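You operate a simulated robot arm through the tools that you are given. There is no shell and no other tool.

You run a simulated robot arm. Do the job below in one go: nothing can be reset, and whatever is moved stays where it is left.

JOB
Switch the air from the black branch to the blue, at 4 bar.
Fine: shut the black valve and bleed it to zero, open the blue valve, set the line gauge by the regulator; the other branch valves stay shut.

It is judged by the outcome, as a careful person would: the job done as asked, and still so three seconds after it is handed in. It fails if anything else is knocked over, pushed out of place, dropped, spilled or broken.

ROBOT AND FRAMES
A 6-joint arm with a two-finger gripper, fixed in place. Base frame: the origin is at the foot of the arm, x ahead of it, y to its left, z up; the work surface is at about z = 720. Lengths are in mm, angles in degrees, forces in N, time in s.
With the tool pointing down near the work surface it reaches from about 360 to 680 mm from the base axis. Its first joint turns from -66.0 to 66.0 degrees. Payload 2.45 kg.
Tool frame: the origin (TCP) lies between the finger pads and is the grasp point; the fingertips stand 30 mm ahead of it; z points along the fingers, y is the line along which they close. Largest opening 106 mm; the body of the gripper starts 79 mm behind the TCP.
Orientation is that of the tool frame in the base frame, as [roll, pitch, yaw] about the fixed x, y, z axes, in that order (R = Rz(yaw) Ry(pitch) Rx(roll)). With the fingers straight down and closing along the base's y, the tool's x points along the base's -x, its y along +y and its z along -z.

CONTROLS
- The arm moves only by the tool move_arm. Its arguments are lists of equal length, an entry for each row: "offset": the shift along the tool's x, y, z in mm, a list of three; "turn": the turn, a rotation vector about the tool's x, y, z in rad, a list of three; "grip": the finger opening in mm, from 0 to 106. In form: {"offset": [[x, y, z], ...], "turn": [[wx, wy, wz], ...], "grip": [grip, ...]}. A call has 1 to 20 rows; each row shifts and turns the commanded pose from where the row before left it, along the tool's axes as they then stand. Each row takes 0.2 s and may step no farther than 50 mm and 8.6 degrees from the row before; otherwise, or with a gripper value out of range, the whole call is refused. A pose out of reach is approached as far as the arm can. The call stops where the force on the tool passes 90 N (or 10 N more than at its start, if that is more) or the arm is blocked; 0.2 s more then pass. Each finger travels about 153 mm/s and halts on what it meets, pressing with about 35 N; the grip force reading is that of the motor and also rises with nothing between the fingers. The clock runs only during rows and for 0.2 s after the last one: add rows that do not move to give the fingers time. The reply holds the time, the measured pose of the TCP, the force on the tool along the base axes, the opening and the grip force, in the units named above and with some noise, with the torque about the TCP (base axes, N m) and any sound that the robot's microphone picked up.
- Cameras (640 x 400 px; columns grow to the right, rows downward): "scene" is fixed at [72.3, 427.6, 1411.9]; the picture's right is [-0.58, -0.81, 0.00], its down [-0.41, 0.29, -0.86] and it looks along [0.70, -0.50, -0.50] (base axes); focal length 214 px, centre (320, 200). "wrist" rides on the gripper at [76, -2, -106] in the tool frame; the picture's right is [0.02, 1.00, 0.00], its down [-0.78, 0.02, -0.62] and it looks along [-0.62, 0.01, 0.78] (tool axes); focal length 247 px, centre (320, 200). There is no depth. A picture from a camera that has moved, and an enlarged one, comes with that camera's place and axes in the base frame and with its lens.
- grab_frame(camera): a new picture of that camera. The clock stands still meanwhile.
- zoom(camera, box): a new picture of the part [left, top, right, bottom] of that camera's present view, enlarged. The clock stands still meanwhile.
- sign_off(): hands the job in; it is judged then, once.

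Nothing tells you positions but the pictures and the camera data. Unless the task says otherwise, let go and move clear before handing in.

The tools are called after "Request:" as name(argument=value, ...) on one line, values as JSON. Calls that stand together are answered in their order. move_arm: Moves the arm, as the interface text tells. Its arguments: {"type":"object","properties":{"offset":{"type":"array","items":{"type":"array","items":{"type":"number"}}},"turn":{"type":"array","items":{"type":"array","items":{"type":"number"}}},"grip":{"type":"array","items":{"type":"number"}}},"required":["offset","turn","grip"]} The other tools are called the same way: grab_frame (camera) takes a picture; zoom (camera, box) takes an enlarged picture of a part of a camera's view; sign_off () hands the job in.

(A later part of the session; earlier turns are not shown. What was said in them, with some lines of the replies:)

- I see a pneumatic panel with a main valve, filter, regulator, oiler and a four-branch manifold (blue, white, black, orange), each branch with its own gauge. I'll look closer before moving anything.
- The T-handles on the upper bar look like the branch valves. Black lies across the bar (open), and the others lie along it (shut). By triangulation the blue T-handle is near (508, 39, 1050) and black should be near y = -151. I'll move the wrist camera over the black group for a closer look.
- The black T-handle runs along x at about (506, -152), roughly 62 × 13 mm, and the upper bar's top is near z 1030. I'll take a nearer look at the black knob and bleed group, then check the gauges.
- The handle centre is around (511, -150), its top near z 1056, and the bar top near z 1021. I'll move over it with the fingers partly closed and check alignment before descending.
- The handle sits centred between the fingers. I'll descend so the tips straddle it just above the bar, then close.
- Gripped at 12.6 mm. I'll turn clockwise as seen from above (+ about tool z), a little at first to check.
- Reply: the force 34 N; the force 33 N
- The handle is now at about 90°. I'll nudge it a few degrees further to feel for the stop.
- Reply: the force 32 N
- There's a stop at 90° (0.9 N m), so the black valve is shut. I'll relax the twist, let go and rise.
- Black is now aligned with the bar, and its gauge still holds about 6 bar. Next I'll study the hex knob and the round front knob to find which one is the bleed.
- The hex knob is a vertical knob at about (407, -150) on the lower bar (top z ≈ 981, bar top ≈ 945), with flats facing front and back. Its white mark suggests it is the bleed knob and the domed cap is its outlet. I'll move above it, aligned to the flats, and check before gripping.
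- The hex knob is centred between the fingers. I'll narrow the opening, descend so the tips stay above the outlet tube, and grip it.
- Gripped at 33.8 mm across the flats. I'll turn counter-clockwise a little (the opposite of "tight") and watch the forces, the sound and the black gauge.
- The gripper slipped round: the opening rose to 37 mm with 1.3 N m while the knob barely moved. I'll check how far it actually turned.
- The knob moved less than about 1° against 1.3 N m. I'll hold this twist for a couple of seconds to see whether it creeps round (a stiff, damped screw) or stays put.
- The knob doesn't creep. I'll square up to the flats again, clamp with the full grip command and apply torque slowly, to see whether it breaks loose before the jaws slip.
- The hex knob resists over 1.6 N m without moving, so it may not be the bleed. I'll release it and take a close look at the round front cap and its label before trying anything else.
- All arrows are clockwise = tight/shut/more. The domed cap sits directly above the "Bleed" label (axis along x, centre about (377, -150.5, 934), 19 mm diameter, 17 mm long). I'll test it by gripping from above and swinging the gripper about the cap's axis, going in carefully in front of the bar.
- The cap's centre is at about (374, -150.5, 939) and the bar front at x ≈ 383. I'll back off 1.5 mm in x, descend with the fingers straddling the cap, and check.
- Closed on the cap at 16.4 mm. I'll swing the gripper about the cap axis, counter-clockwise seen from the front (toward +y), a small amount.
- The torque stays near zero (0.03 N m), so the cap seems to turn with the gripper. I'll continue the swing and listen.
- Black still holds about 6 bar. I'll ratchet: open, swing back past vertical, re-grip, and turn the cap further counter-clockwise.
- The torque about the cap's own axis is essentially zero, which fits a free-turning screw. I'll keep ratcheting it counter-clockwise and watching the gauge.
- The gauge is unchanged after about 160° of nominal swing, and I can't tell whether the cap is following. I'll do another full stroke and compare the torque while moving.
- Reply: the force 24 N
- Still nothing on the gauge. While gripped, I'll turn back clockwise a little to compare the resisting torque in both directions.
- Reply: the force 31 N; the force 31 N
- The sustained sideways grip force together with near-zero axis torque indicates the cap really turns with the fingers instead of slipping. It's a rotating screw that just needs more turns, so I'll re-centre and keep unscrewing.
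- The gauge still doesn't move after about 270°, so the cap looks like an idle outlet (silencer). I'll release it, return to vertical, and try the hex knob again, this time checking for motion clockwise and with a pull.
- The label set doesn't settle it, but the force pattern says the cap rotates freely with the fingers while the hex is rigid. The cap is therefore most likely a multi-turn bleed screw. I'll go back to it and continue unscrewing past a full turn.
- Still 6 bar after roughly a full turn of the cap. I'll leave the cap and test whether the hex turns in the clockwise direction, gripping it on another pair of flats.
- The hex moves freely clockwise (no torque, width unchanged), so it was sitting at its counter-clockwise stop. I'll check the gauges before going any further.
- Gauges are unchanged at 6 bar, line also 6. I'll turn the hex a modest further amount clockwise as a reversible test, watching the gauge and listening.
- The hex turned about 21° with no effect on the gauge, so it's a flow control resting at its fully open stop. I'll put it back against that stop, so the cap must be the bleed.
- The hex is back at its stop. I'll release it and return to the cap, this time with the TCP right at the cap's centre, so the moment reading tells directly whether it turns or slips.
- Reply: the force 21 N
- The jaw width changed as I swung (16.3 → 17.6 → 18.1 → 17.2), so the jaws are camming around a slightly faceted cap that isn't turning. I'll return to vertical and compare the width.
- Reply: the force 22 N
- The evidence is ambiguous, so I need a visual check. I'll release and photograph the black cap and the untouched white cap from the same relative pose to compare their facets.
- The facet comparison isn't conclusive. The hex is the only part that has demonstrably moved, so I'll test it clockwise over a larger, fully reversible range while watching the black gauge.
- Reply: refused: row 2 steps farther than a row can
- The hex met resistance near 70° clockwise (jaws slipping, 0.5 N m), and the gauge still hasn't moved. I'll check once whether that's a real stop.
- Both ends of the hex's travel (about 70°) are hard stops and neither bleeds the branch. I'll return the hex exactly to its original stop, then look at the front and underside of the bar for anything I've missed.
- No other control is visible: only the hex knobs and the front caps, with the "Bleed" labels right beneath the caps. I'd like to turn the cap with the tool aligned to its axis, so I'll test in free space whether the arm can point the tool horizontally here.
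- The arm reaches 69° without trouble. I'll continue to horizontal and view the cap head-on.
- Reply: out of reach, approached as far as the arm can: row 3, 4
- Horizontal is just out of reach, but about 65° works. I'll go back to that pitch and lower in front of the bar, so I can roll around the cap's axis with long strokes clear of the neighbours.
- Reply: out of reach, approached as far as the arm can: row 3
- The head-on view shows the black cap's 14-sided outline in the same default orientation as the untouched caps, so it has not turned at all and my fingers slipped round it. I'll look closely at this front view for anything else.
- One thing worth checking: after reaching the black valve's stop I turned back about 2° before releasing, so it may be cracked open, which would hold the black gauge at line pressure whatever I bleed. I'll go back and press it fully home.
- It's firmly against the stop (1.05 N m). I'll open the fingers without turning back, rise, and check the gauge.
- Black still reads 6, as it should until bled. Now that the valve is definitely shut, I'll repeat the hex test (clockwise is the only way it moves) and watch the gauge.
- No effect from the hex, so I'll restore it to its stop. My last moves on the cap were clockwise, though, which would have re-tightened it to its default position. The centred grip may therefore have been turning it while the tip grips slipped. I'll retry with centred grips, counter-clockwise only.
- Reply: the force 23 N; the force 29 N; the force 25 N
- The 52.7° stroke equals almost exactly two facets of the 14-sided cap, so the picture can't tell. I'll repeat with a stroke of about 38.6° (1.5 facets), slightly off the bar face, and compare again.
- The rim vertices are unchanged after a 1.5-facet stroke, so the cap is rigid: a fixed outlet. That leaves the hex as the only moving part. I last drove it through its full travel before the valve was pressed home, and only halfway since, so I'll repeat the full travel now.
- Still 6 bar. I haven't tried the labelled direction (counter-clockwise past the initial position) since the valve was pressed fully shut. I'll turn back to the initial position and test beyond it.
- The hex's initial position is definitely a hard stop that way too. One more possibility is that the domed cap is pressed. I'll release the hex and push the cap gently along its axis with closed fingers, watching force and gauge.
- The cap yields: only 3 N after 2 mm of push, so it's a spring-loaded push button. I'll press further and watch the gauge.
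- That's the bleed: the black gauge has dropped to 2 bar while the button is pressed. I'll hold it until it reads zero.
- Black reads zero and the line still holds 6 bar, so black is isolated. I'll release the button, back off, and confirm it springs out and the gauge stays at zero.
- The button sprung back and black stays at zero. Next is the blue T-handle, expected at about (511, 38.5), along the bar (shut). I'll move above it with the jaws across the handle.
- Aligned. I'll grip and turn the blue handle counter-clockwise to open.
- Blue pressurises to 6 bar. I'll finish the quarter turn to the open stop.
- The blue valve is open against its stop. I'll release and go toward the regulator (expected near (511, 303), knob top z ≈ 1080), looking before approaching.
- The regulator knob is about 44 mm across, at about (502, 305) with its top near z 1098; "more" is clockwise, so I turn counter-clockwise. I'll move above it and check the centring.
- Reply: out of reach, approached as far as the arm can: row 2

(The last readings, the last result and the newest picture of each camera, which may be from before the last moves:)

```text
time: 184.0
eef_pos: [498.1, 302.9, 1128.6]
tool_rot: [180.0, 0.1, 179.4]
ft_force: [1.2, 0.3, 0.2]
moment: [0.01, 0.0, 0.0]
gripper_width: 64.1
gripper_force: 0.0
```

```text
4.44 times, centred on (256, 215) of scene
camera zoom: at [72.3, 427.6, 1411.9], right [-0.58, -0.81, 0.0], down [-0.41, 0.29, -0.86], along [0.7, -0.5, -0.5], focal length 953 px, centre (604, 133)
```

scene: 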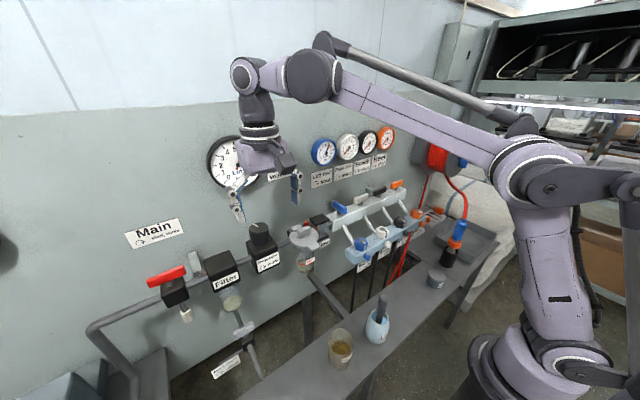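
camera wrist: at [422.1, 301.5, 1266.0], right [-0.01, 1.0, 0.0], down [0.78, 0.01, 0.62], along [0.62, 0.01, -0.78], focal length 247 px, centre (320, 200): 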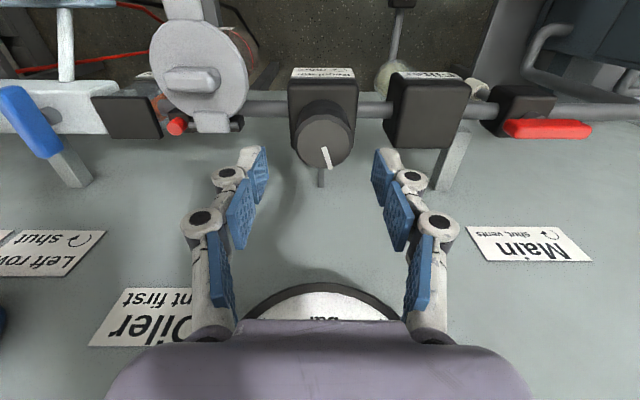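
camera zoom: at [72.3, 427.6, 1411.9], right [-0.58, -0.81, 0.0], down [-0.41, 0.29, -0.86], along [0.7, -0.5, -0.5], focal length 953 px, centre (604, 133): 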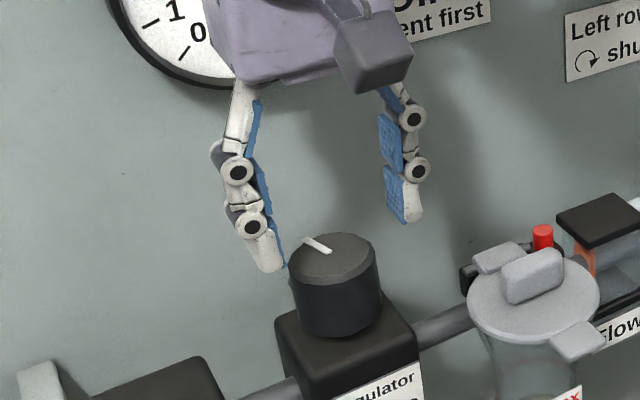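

Request:
move_arm(offset=[[-4, 3, 12], [0, 0, 13], [0, 0, 0]], turn=[[0, 0, 0], [0, 0, 0], [0, 0, 0]], grip=[64, 64, 64])

Request:
zoom(camera="wrist", box=[220, 80, 420, 205])

Request:
zoom(camera="scene", box=[200, 170, 312, 260])

```text
time: 184.8
eef_pos: [501.1, 306.2, 1104.6]
tool_rot: [-179.9, 0.1, 179.3]
ft_force: [-0.5, -1.0, -0.5]
moment: [0.01, 0.0, -0.01]
gripper_width: 63.8
gripper_force: 0.0
```

```text
3.20 times, centred on (320, 142) of wrist
camera zoom: at [425.8, 304.6, 1211.4], right [-0.01, 1.0, 0.0], down [0.78, 0.01, 0.62], along [0.62, 0.01, -0.78], focal length 790 px, centre (320, 384)
```

zoom: 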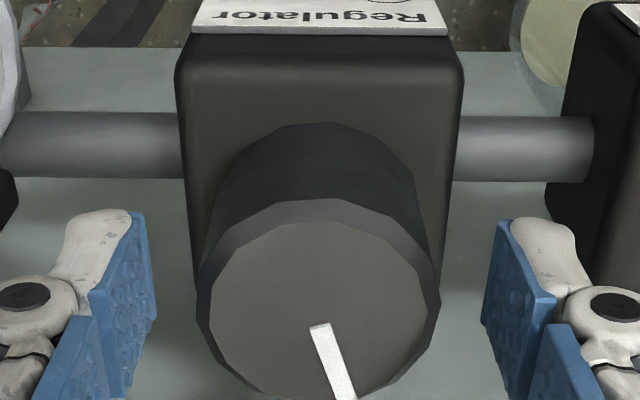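

```text
4.44 times, centred on (256, 215) of scene
camera zoom: at [72.3, 427.6, 1411.9], right [-0.58, -0.81, 0.0], down [-0.41, 0.29, -0.86], along [0.7, -0.5, -0.5], focal length 953 px, centre (604, 133)
```

zoom: 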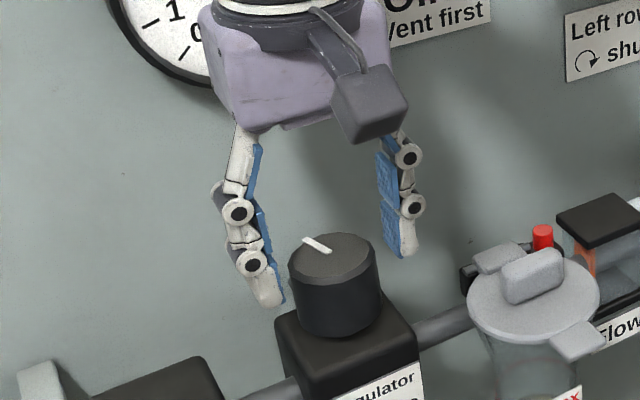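

Request:
move_arm(offset=[[0, 0, 0], [0, 0, 0], [0, 0, 0]], turn=[[0, 0, 0], [0, 0, 0], [0, 0, 0]], grip=[50, 36, 36])

Request:
move_arm(offset=[[0, 0, 0], [0, 0, 0], [0, 0, 0]], turn=[[0, 0, -0.1], [0, 0, -0.1], [0, 0, 0]], grip=[36, 36, 36])

Request:
zoom(camera="scene", box=[200, 130, 280, 194])

Request:
zoom(camera="wrist", box=[220, 80, 420, 205])

Request:
zoom(camera="scene", box=[300, 120, 400, 182])

```text
time: 185.6
eef_pos: [502.9, 306.4, 1105.1]
tool_rot: [179.9, 0.1, 179.3]
ft_force: [-0.1, -1.7, 0.9]
moment: [-0.12, -0.03, 0.01]
gripper_width: 47.3
gripper_force: 45.3
```

```text
time: 186.4
eef_pos: [502.7, 303.6, 1104.2]
tool_rot: [-179.9, 0.0, -169.2]
ft_force: [-3.5, -12.7, -4.8]
moment: [-0.11, 0.32, -0.1]
gripper_width: 47.5
gripper_force: 44.8
```

```text
6.25 times, centred on (240, 162) of scene
camera zoom: at [72.3, 427.3, 1412.1], right [-0.58, -0.81, 0.0], down [-0.41, 0.29, -0.86], along [0.7, -0.5, -0.5], focal length 1340 px, centre (820, 438)
```

zoom: 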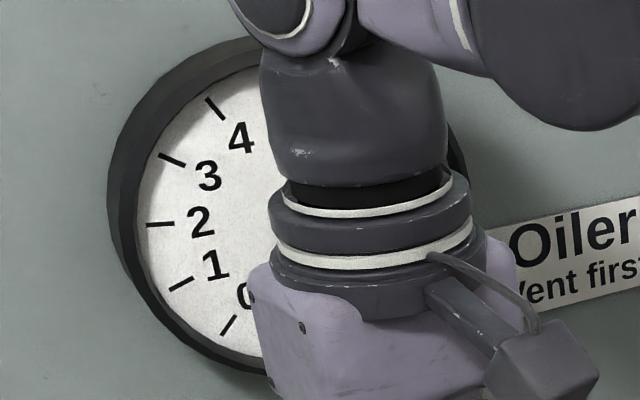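

```text
3.20 times, centred on (320, 142) of wrist
camera zoom: at [427.8, 288.0, 1211.6], right [-0.21, 0.98, 0.0], down [0.77, 0.16, 0.62], along [0.61, 0.13, -0.78], focal length 790 px, centre (320, 384)
```

zoom: 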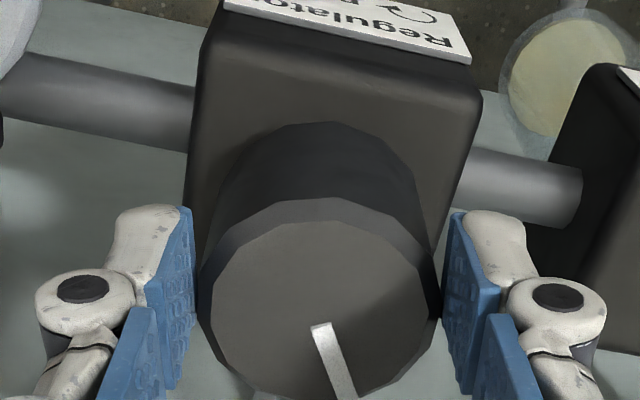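

```text
6.40 times, centred on (350, 151) of scene
camera zoom: at [72.3, 427.3, 1412.1], right [-0.58, -0.81, 0.0], down [-0.41, 0.29, -0.86], along [0.7, -0.5, -0.5], focal length 1373 px, centre (128, 514)
```

zoom: 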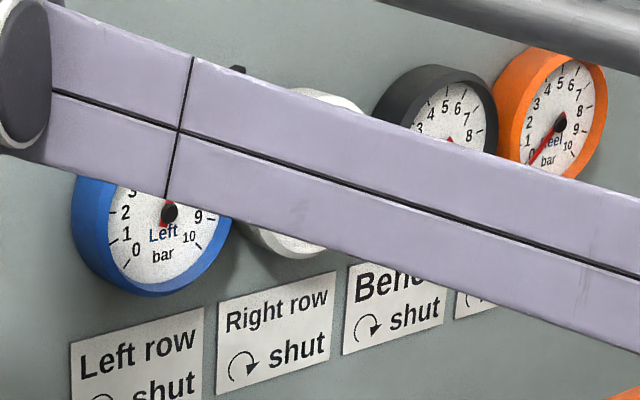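

The knob turns with the fingers. The arm hides part of the gauge, but the 0–4 region is visible, so I'll keep turning counter-clockwise in small steps until the needle appears near 4.

Request:
move_arm(offset=[[0, 0, 0], [0, 0, 0], [0, 0, 0]], turn=[[0, 0, -0.1], [0, 0, -0.1], [0, 0, 0]], grip=[36, 36, 36])

Request:
zoom(camera="scene", box=[200, 130, 280, 194])

Request:
zoom(camera="scene", box=[300, 120, 400, 182])

```text
time: 187.2
eef_pos: [502.5, 302.0, 1104.8]
tool_rot: [-179.8, 0.0, -157.9]
ft_force: [-1.5, -24.8, -7.3]
moment: [0.08, 0.53, -0.15]
gripper_width: 47.2
gripper_force: 44.9
```

```text
6.25 times, centred on (240, 162) of scene
camera zoom: at [72.4, 426.9, 1412.2], right [-0.58, -0.81, 0.0], down [-0.41, 0.29, -0.86], along [0.7, -0.5, -0.5], focal length 1340 px, centre (820, 438)
```

zoom: 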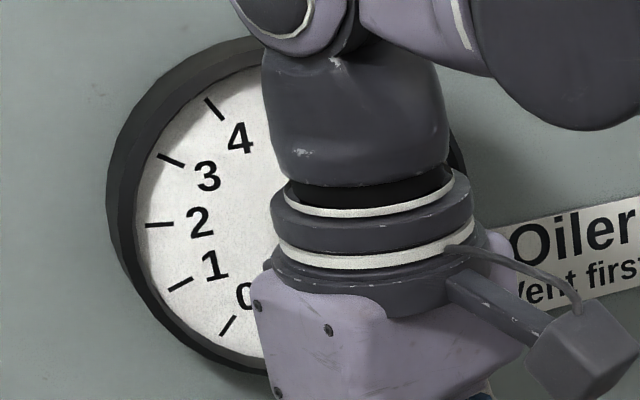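

```text
6.40 times, centred on (350, 151) of scene
camera zoom: at [72.4, 426.9, 1412.2], right [-0.58, -0.81, 0.0], down [-0.41, 0.29, -0.86], along [0.7, -0.5, -0.5], focal length 1373 px, centre (128, 514)
```

zoom: 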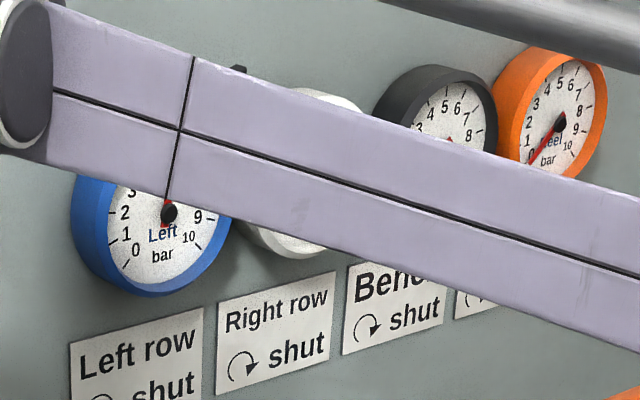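

The side force grows as I turn, which shows the knob's axis is about 10 mm further in x than my TCP (near x 512). I'll release, square up, re-centre, go a little lower, and look at the gauge at the same time.

Request:
move_arm(offset=[[0, 0, 0], [0, 0, 0], [0, 0, 0], [0, 0, 0], [0, 0, 0], [0, 0, 0], [0, 0, 0]], turn=[[0, 0, 0], [0, 0, 0], [0, 0, 0.1], [0, 0, 0.1], [0, 0, 0.1], [0, 0, 0.1], [0, 0, 0]], grip=[56, 64, 64, 64, 64, 64, 64])

Request:
move_arm(offset=[[-9, 0, 0], [0, 0, 4], [0, 0, 0]], turn=[[0, 0, 0], [0, 0, 0], [0, 0, 0]], grip=[64, 64, 64])

Request:
grab_frame(camera="wrist")

Request:
zoom(camera="scene", box=[200, 130, 312, 260])

```text
time: 188.8
eef_pos: [502.2, 303.9, 1104.4]
tool_rot: [-180.0, 0.1, 179.3]
ft_force: [-0.6, 0.2, -0.1]
moment: [-0.01, 0.0, 0.01]
gripper_width: 64.2
gripper_force: 0.1
```

```text
time: 189.6
eef_pos: [510.7, 305.5, 1101.1]
tool_rot: [180.0, 0.1, 179.3]
ft_force: [0.0, 0.2, -0.4]
moment: [-0.03, 0.0, 0.0]
gripper_width: 64.0
gripper_force: 0.0
```

```text
taken
camera wrist: at [435.1, 304.1, 1206.9], right [-0.01, 1.0, 0.0], down [0.78, 0.01, 0.62], along [0.62, 0.01, -0.78], focal length 247 px, centre (320, 200)
```

wrist: 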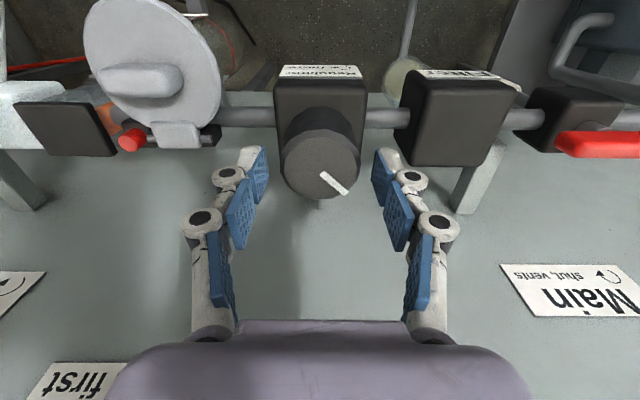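

```text
3.08 times, centred on (256, 195) of scene
camera zoom: at [72.3, 427.6, 1411.9], right [-0.58, -0.81, 0.0], down [-0.41, 0.29, -0.86], along [0.7, -0.5, -0.5], focal length 660 px, centre (517, 215)
```

zoom: 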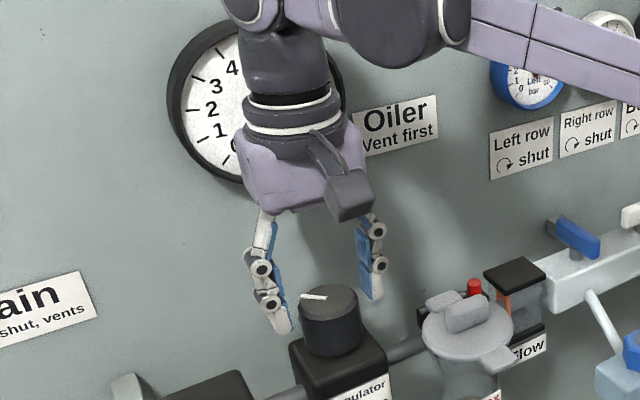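

Request:
zoom(camera="scene", box=[300, 130, 348, 170])

Request:
zoom(camera="wrist", box=[220, 80, 420, 205])

Request:
zoom(camera="scene", box=[200, 130, 280, 194])

```text
10.00 times, centred on (324, 150) of scene
camera zoom: at [72.3, 427.6, 1411.9], right [-0.58, -0.81, 0.0], down [-0.41, 0.29, -0.86], along [0.7, -0.5, -0.5], focal length 2145 px, centre (280, 700)
```

zoom: 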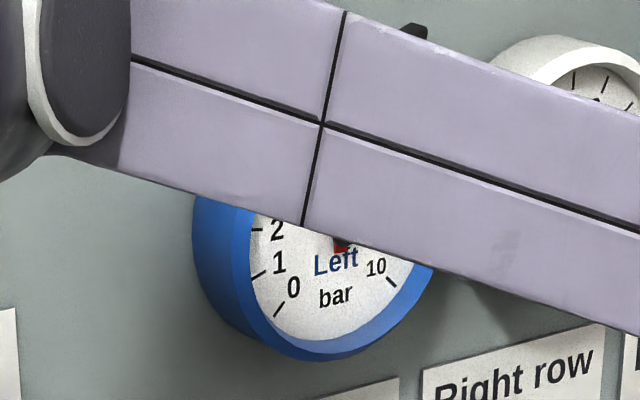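

```text
3.20 times, centred on (320, 142) of wrist
camera zoom: at [435.1, 304.1, 1206.9], right [-0.01, 1.0, 0.0], down [0.78, 0.01, 0.62], along [0.62, 0.01, -0.78], focal length 790 px, centre (320, 384)
```

zoom: 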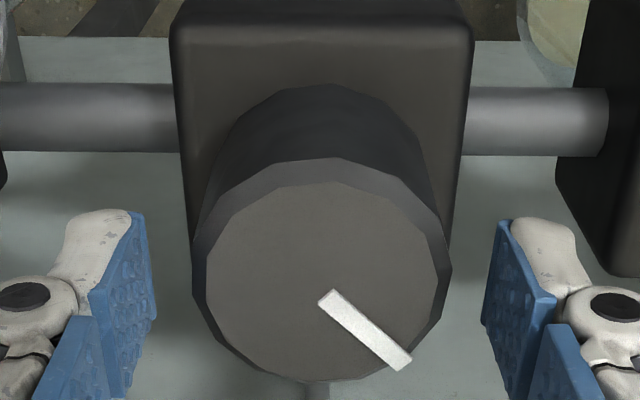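

```text
6.25 times, centred on (240, 162) of scene
camera zoom: at [72.3, 427.6, 1411.9], right [-0.58, -0.81, 0.0], down [-0.41, 0.29, -0.86], along [0.7, -0.5, -0.5], focal length 1340 px, centre (820, 438)
```

zoom: 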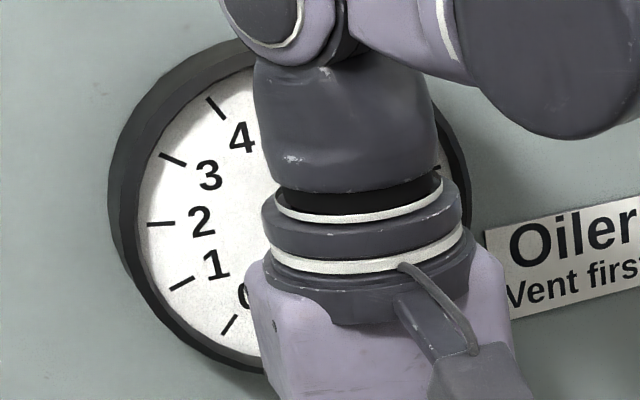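

I can't read the gauge with the arm here, so I'll lift off and move aside for a clear reading.

Request:
move_arm(offset=[[0, 0, -30], [20, 0, -25], [20, -40, 0], [10, -45, 0], [0, -45, 0], [0, -45, 0], [0, -45, 0], [0, 0, 0]], turn=[[0, 0, 0], [0, 0, 0], [0, 0, 0], [0, 0, 0], [0, 0, 0], [0, 0, 0], [0, 0, 0], [0, 0, 0]], grip=[64, 64, 64, 64, 64, 64, 64, 64])

Request:
grab_frame(camera="scene")

Request:
zoom(camera="scene", box=[200, 130, 280, 194])

Request:
zoom(camera="scene", box=[300, 120, 400, 182])

```text
time: 191.4
eef_pos: [457.8, 85.6, 1155.2]
tool_rot: [-180.0, 0.1, 179.4]
ft_force: [-0.1, 0.4, 0.2]
moment: [0.02, 0.0, 0.01]
gripper_width: 63.7
gripper_force: 0.0
```

```text
taken
```

scene: 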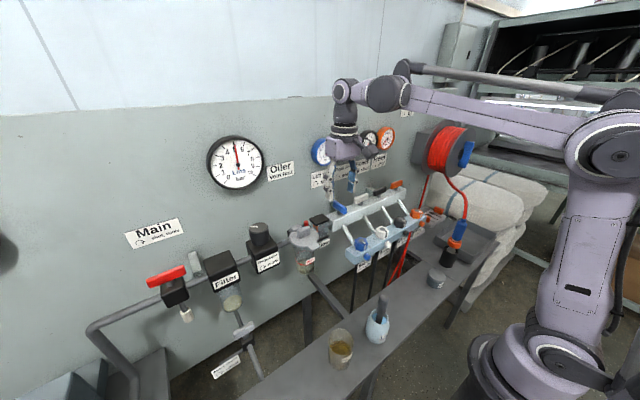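

```text
6.25 times, centred on (240, 162) of scene
camera zoom: at [72.3, 427.6, 1411.9], right [-0.58, -0.81, 0.0], down [-0.41, 0.29, -0.86], along [0.7, -0.5, -0.5], focal length 1340 px, centre (820, 438)
```

zoom: 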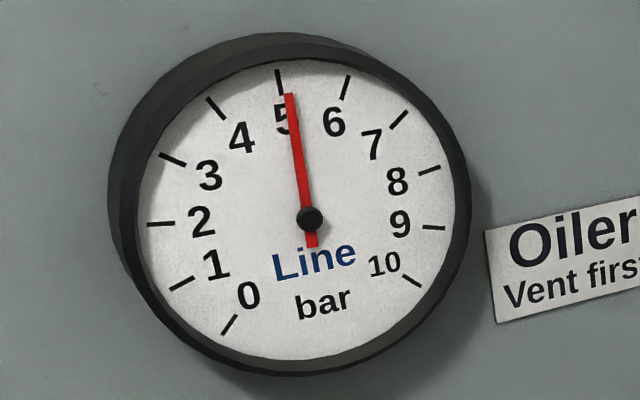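

```text
6.40 times, centred on (350, 151) of scene
camera zoom: at [72.3, 427.6, 1411.9], right [-0.58, -0.81, 0.0], down [-0.41, 0.29, -0.86], along [0.7, -0.5, -0.5], focal length 1373 px, centre (128, 514)
```

zoom: 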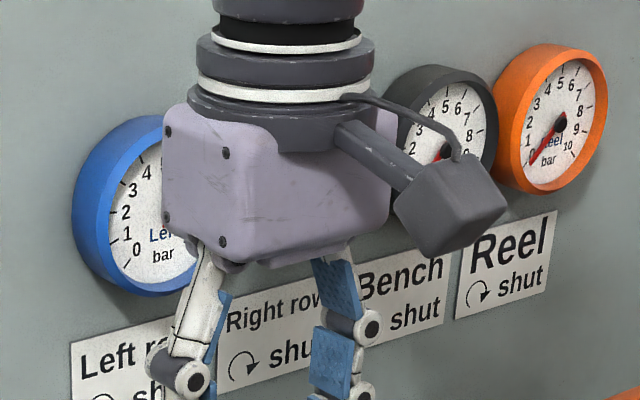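

Line now reads about 5.1 bar after roughly 23° counter-clockwise (about 26° per bar). I'll go back, grip with better centring, and turn about 29° more.

Request:
move_arm(offset=[[0, 45, 0], [0, 45, 0], [0, 45, 0], [-10, 45, 0], [-20, 40, 0], [-22, 0, 20], [0, 0, 15], [0, 0, 0]], turn=[[0, 0, 0], [0, 0, 0], [0, 0, 0], [0, 0, 0], [0, 0, 0], [0, 0, 0], [0, 0, 0], [0, 0, 0]], grip=[64, 64, 64, 64, 64, 64, 64, 64])

Request:
zoom(camera="wrist", box=[220, 80, 420, 205])

```text
time: 193.2
eef_pos: [512.2, 305.2, 1121.1]
tool_rot: [-180.0, 0.1, 179.3]
ft_force: [-0.3, -0.5, 0.8]
moment: [0.05, 0.0, 0.02]
gripper_width: 63.7
gripper_force: 0.0
```

```text
3.20 times, centred on (320, 142) of wrist
camera zoom: at [436.7, 304.2, 1227.2], right [-0.01, 1.0, 0.0], down [0.78, 0.01, 0.62], along [0.62, 0.01, -0.78], focal length 790 px, centre (320, 384)
```

zoom: 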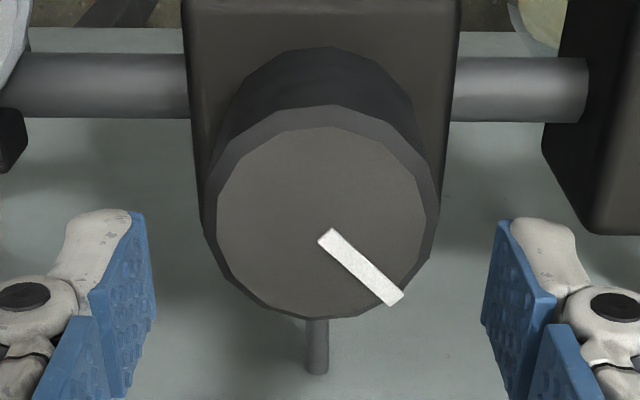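

Request:
move_arm(offset=[[1, 0, 12], [0, 0, 12], [0, 0, 0], [0, 0, 0], [0, 0, 0]], turn=[[0, 0, 0], [0, 0, 0], [0, 0, 0], [0, 0, 0], [0, 0, 0]], grip=[64, 64, 50, 36, 36])

Request:
move_arm(offset=[[0, 0, 0], [0, 0, 0], [0, 0, 0], [0, 0, 0], [0, 0, 0]], turn=[[0, 0, -0.1], [0, 0, -0.1], [0, 0, -0.1], [0, 0, -0.1], [0, 0, 0]], grip=[36, 36, 36, 36, 36])

Request:
zoom(camera="scene", box=[200, 130, 280, 194])

Request:
zoom(camera="wrist", box=[220, 80, 420, 205])

```text
time: 194.4
eef_pos: [512.8, 306.6, 1097.2]
tool_rot: [-179.9, 0.1, 179.3]
ft_force: [-2.3, -0.8, -2.3]
moment: [-0.04, -0.25, 0.0]
gripper_width: 46.9
gripper_force: 44.6
```

```text
time: 195.6
eef_pos: [512.0, 305.6, 1097.3]
tool_rot: [180.0, 0.2, -157.6]
ft_force: [2.7, 8.6, 13.2]
moment: [-0.04, 0.62, -0.02]
gripper_width: 47.1
gripper_force: 45.2
```

```text
6.25 times, centred on (240, 162) of scene
camera zoom: at [72.2, 427.8, 1411.9], right [-0.58, -0.81, 0.0], down [-0.41, 0.29, -0.86], along [0.7, -0.5, -0.5], focal length 1340 px, centre (820, 438)
```

zoom: 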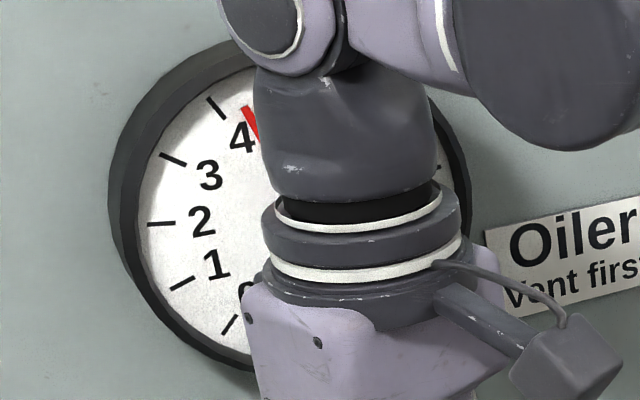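

```text
3.20 times, centred on (320, 142) of wrist
camera zoom: at [442.1, 274.9, 1203.6], right [-0.4, 0.92, 0.0], down [0.72, 0.31, 0.62], along [0.57, 0.25, -0.78], focal length 790 px, centre (320, 384)
```

zoom: 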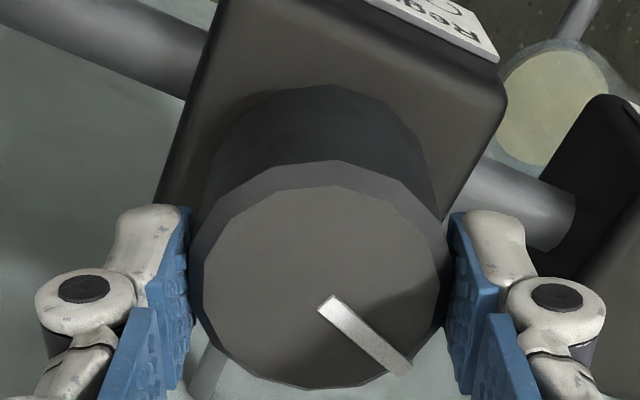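

The needle is now visible at about 4.4. I'll continue in small steps.

Request:
move_arm(offset=[[0, 0, 0], [0, 0, 0], [0, 0, 0]], turn=[[0, 0, -0.09], [0, 0, -0.09], [0, 0, 0]], grip=[36, 36, 36])

Request:
zoom(camera="scene", box=[200, 130, 280, 194])

```text
time: 196.4
eef_pos: [511.8, 306.6, 1097.4]
tool_rot: [179.9, 0.2, -147.3]
ft_force: [-0.6, 11.7, 15.0]
moment: [0.86, -0.19, -0.02]
gripper_width: 46.9
gripper_force: 45.1
```

```text
6.25 times, centred on (240, 162) of scene
camera zoom: at [72.0, 427.8, 1411.9], right [-0.58, -0.81, 0.0], down [-0.41, 0.29, -0.86], along [0.7, -0.5, -0.5], focal length 1340 px, centre (820, 438)
```

zoom: 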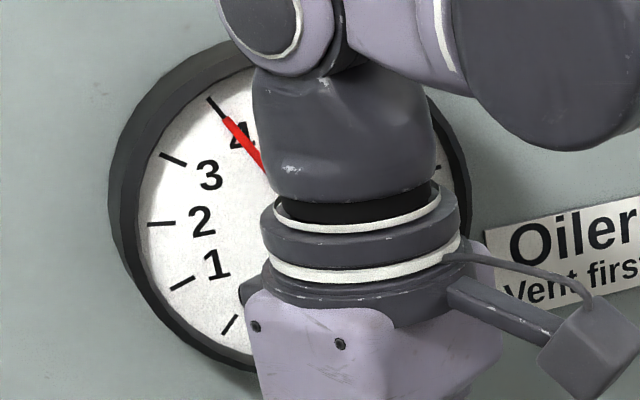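

The needle sits right at the 4 mark. I'll release gently, move clear and read it unobstructed.

Request:
move_arm(offset=[[0, 0, 0], [0, 0, 0], [0, 0, -30], [0, 0, -30], [0, 0, 0]], turn=[[0, 0, 0], [0, 0, 0], [0, 0, 0], [0, 0, 0], [0, 0, 0]], grip=[56, 66, 66, 66, 66])

Request:
move_arm(offset=[[0, 0, 0], [0, 0, 0], [0, 0, 0], [0, 0, 0], [0, 0, 0], [30, 0, 0], [20, -35, 0], [20, -40, 0], [20, -40, 0], [20, -40, 0], [0, 0, 0]], turn=[[0, 0, 0.14], [0, 0, 0.14], [0, 0, 0.14], [0, 0, 0.14], [0, 0, 0.02], [0, 0, 0], [0, 0, 0], [0, 0, 0], [0, 0, 0], [0, 0, 0], [0, 0, 0]], grip=[66, 66, 66, 66, 66, 66, 66, 66, 66, 66, 66])

Request:
grab_frame(camera="scene")

Request:
zoom(camera="scene", box=[200, 130, 280, 194])

Request:
zoom(camera="scene", box=[215, 135, 255, 167])

```text
time: 197.6
eef_pos: [509.3, 304.5, 1155.1]
tool_rot: [-180.0, 0.0, -147.4]
ft_force: [-0.7, -0.2, 0.5]
moment: [0.01, 0.0, -0.02]
gripper_width: 66.0
gripper_force: 0.1
```

```text
time: 200.0
eef_pos: [397.9, 149.0, 1154.9]
tool_rot: [-180.0, 0.1, 179.4]
ft_force: [-0.2, -0.3, 0.5]
moment: [-0.02, -0.02, 0.04]
gripper_width: 66.2
gripper_force: 0.2
out of reach, approached as far as the arm can: row 1
```

```text
taken
```

scene: 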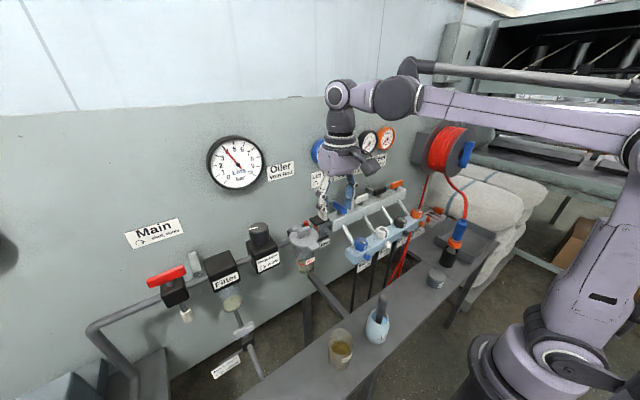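

```text
6.25 times, centred on (240, 162) of scene
camera zoom: at [72.3, 427.6, 1411.9], right [-0.58, -0.81, 0.0], down [-0.41, 0.29, -0.86], along [0.7, -0.5, -0.5], focal length 1340 px, centre (820, 438)
```

zoom: 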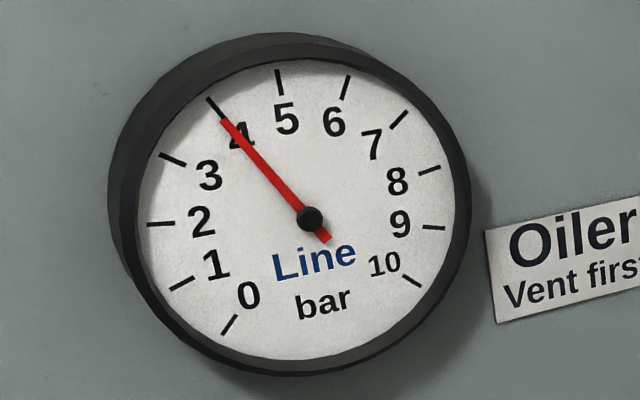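

```text
12.50 times, centred on (235, 151) of scene
camera zoom: at [72.3, 427.6, 1411.9], right [-0.58, -0.81, 0.0], down [-0.41, 0.29, -0.86], along [0.7, -0.5, -0.5], focal length 2681 px, centre (1382, 812)
```

zoom: 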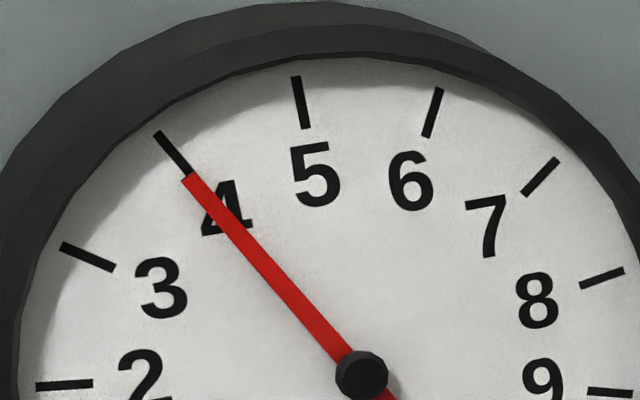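

Request:
zoom(camera="scene", box=[222, 138, 250, 166])

Request:
zoom(camera="scene", box=[300, 120, 400, 182])

Request:
grab_frame(camera="wrist")

```text
14.29 times, centred on (236, 152) of scene
camera zoom: at [72.3, 427.6, 1411.9], right [-0.58, -0.81, 0.0], down [-0.41, 0.29, -0.86], along [0.7, -0.5, -0.5], focal length 3064 px, centre (1520, 886)
```

zoom: 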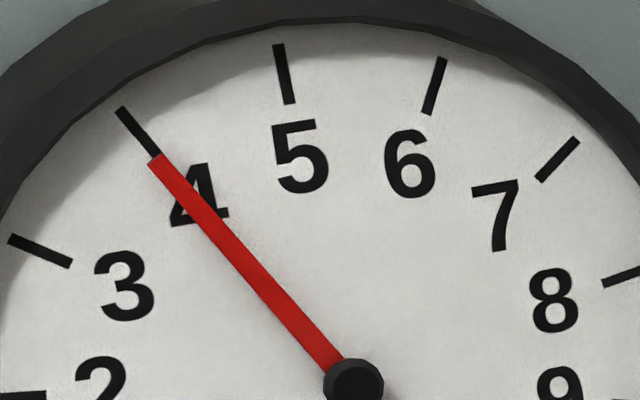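

```text
6.40 times, centred on (350, 151) of scene
camera zoom: at [72.3, 427.6, 1411.9], right [-0.58, -0.81, 0.0], down [-0.41, 0.29, -0.86], along [0.7, -0.5, -0.5], focal length 1373 px, centre (128, 514)
```

zoom: 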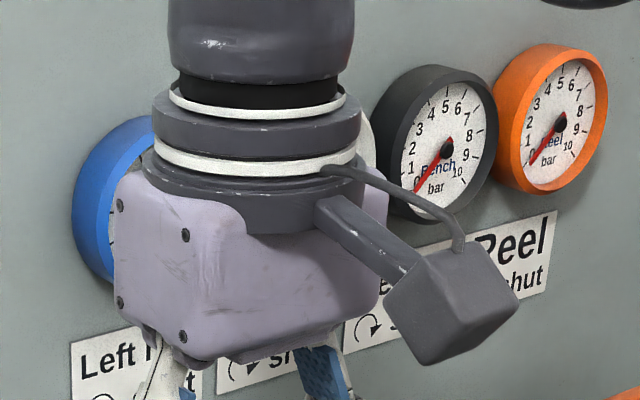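

```text
taken
camera wrist: at [321.6, 148.4, 1261.2], right [-0.01, 1.0, 0.0], down [0.78, 0.01, 0.62], along [0.62, 0.01, -0.78], focal length 247 px, centre (320, 200)
```

wrist: 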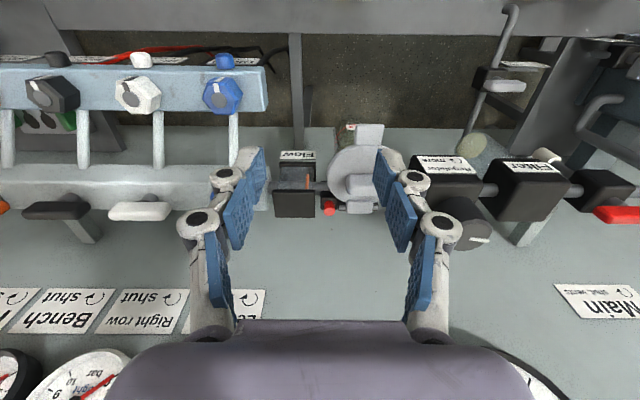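

Line reads about 3.97, essentially on the 4 mark. I'll retreat to near the start pose and do a full check of all gauges, handles and surroundings.

Request:
move_arm(offset=[[20, 0, -40], [25, -15, -40], [25, -20, -35], [25, -20, -35], [25, -20, -30], [15, -15, -20], [0, 0, 0]], turn=[[0, 0, 0], [0, 0, 0], [0, 0, 0], [0, 0, 0], [0, 0, 0], [0, 0, 0], [0, 0, 0]], grip=[70, 80, 90, 100, 106, 106, 106])

Request:
grab_frame(camera="scene")

Request:
zoom(camera="scene", box=[300, 120, 400, 182])

Request:
zoom(camera="scene", box=[215, 135, 255, 167])

Request:
zoom(camera="scene", box=[320, 170, 480, 270])

Request:
grab_frame(camera="wrist")

```text
time: 201.6
eef_pos: [261.2, 60.4, 1353.2]
tool_rot: [180.0, 0.0, 179.3]
ft_force: [-0.7, 0.3, -1.1]
moment: [-0.01, 0.01, 0.01]
gripper_width: 106.0
gripper_force: 0.0
```

```text
taken
```

scene: 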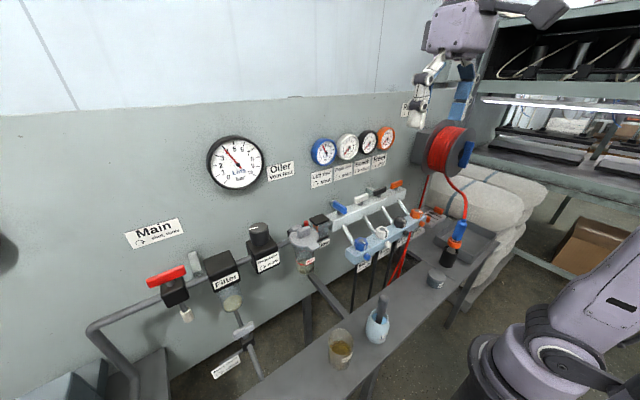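

```text
6.40 times, centred on (350, 151) of scene
camera zoom: at [72.3, 427.6, 1411.9], right [-0.58, -0.81, 0.0], down [-0.41, 0.29, -0.86], along [0.7, -0.5, -0.5], focal length 1373 px, centre (128, 514)
```

zoom: 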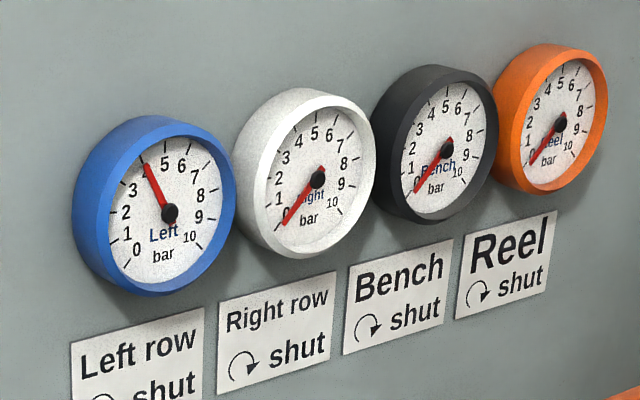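

```text
12.50 times, centred on (235, 151) of scene
camera zoom: at [72.3, 427.6, 1411.9], right [-0.58, -0.81, 0.0], down [-0.41, 0.29, -0.86], along [0.7, -0.5, -0.5], focal length 2681 px, centre (1382, 812)
```

zoom: 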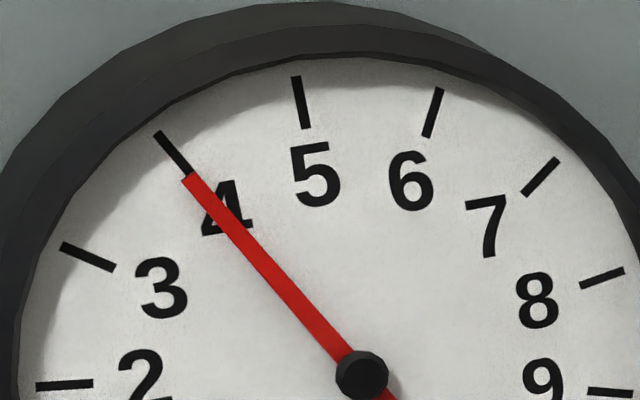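

```text
4.00 times, centred on (400, 220) of scene
camera zoom: at [72.3, 427.6, 1411.9], right [-0.58, -0.81, 0.0], down [-0.41, 0.29, -0.86], along [0.7, -0.5, -0.5], focal length 858 px, centre (0, 120)
```

zoom: 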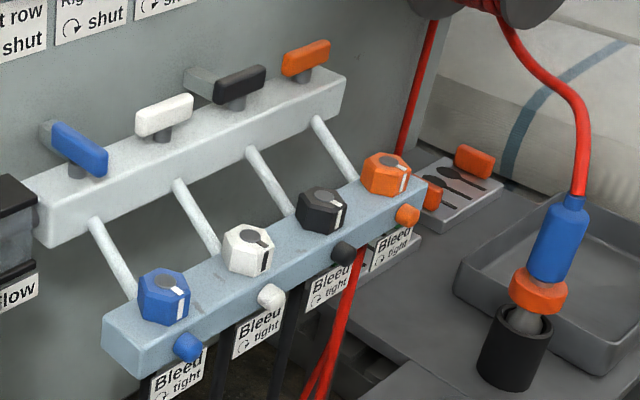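

```text
taken
camera wrist: at [185.1, 59.0, 1459.8], right [-0.01, 1.0, 0.0], down [0.78, 0.01, 0.62], along [0.62, 0.01, -0.78], focal length 247 px, centre (320, 200)
```

wrist: 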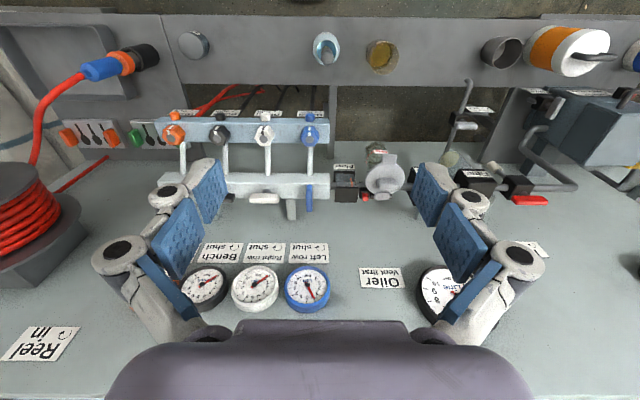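

Everything checks out:
- **Line:** steady at the 4 mark.
- **Blue:** open, reading 4.
- **Black:** shut and bled to zero, with its bleed button sprung back out.
- **White and orange:** shut, reading zero.
- **Flow knob on the black branch:** back at its original stop.
- **Arm:** clear of the panel, nothing else moved.

I'm handing in the job.

Request:
sign_off()

```text
The job is handed in.
```

The air is switched from the black branch to the blue, and the line gauge reads about 3.97 bar. I handed the job in with the arm clear of the panel.

- **Black:** the valve is shut against its stop and the branch is bled to zero. The gauge stayed at zero until hand-in.
- **Blue:** the valve is open against its stop and the gauge reads about 4 bar.
- **White and orange:** both valves stayed shut and read zero.
- **Regulator:** I turned it counter-clockwise from 6 bar. The reading held steady after I let go.

Finding the bleed took several tries, and I handled parts the job did not call for:

- **Front cap:** the bleed turned out to be a spring-loaded button, the round cap above the "Bleed" label. I first gripped and twisted the black one many times before pressing it. It springs back and seals normally.
- **Hex knob:** I also turned the black branch's hex knob through its full travel of about 70° and back, a few times. It had no effect on any gauge, and I left it at its original stop.
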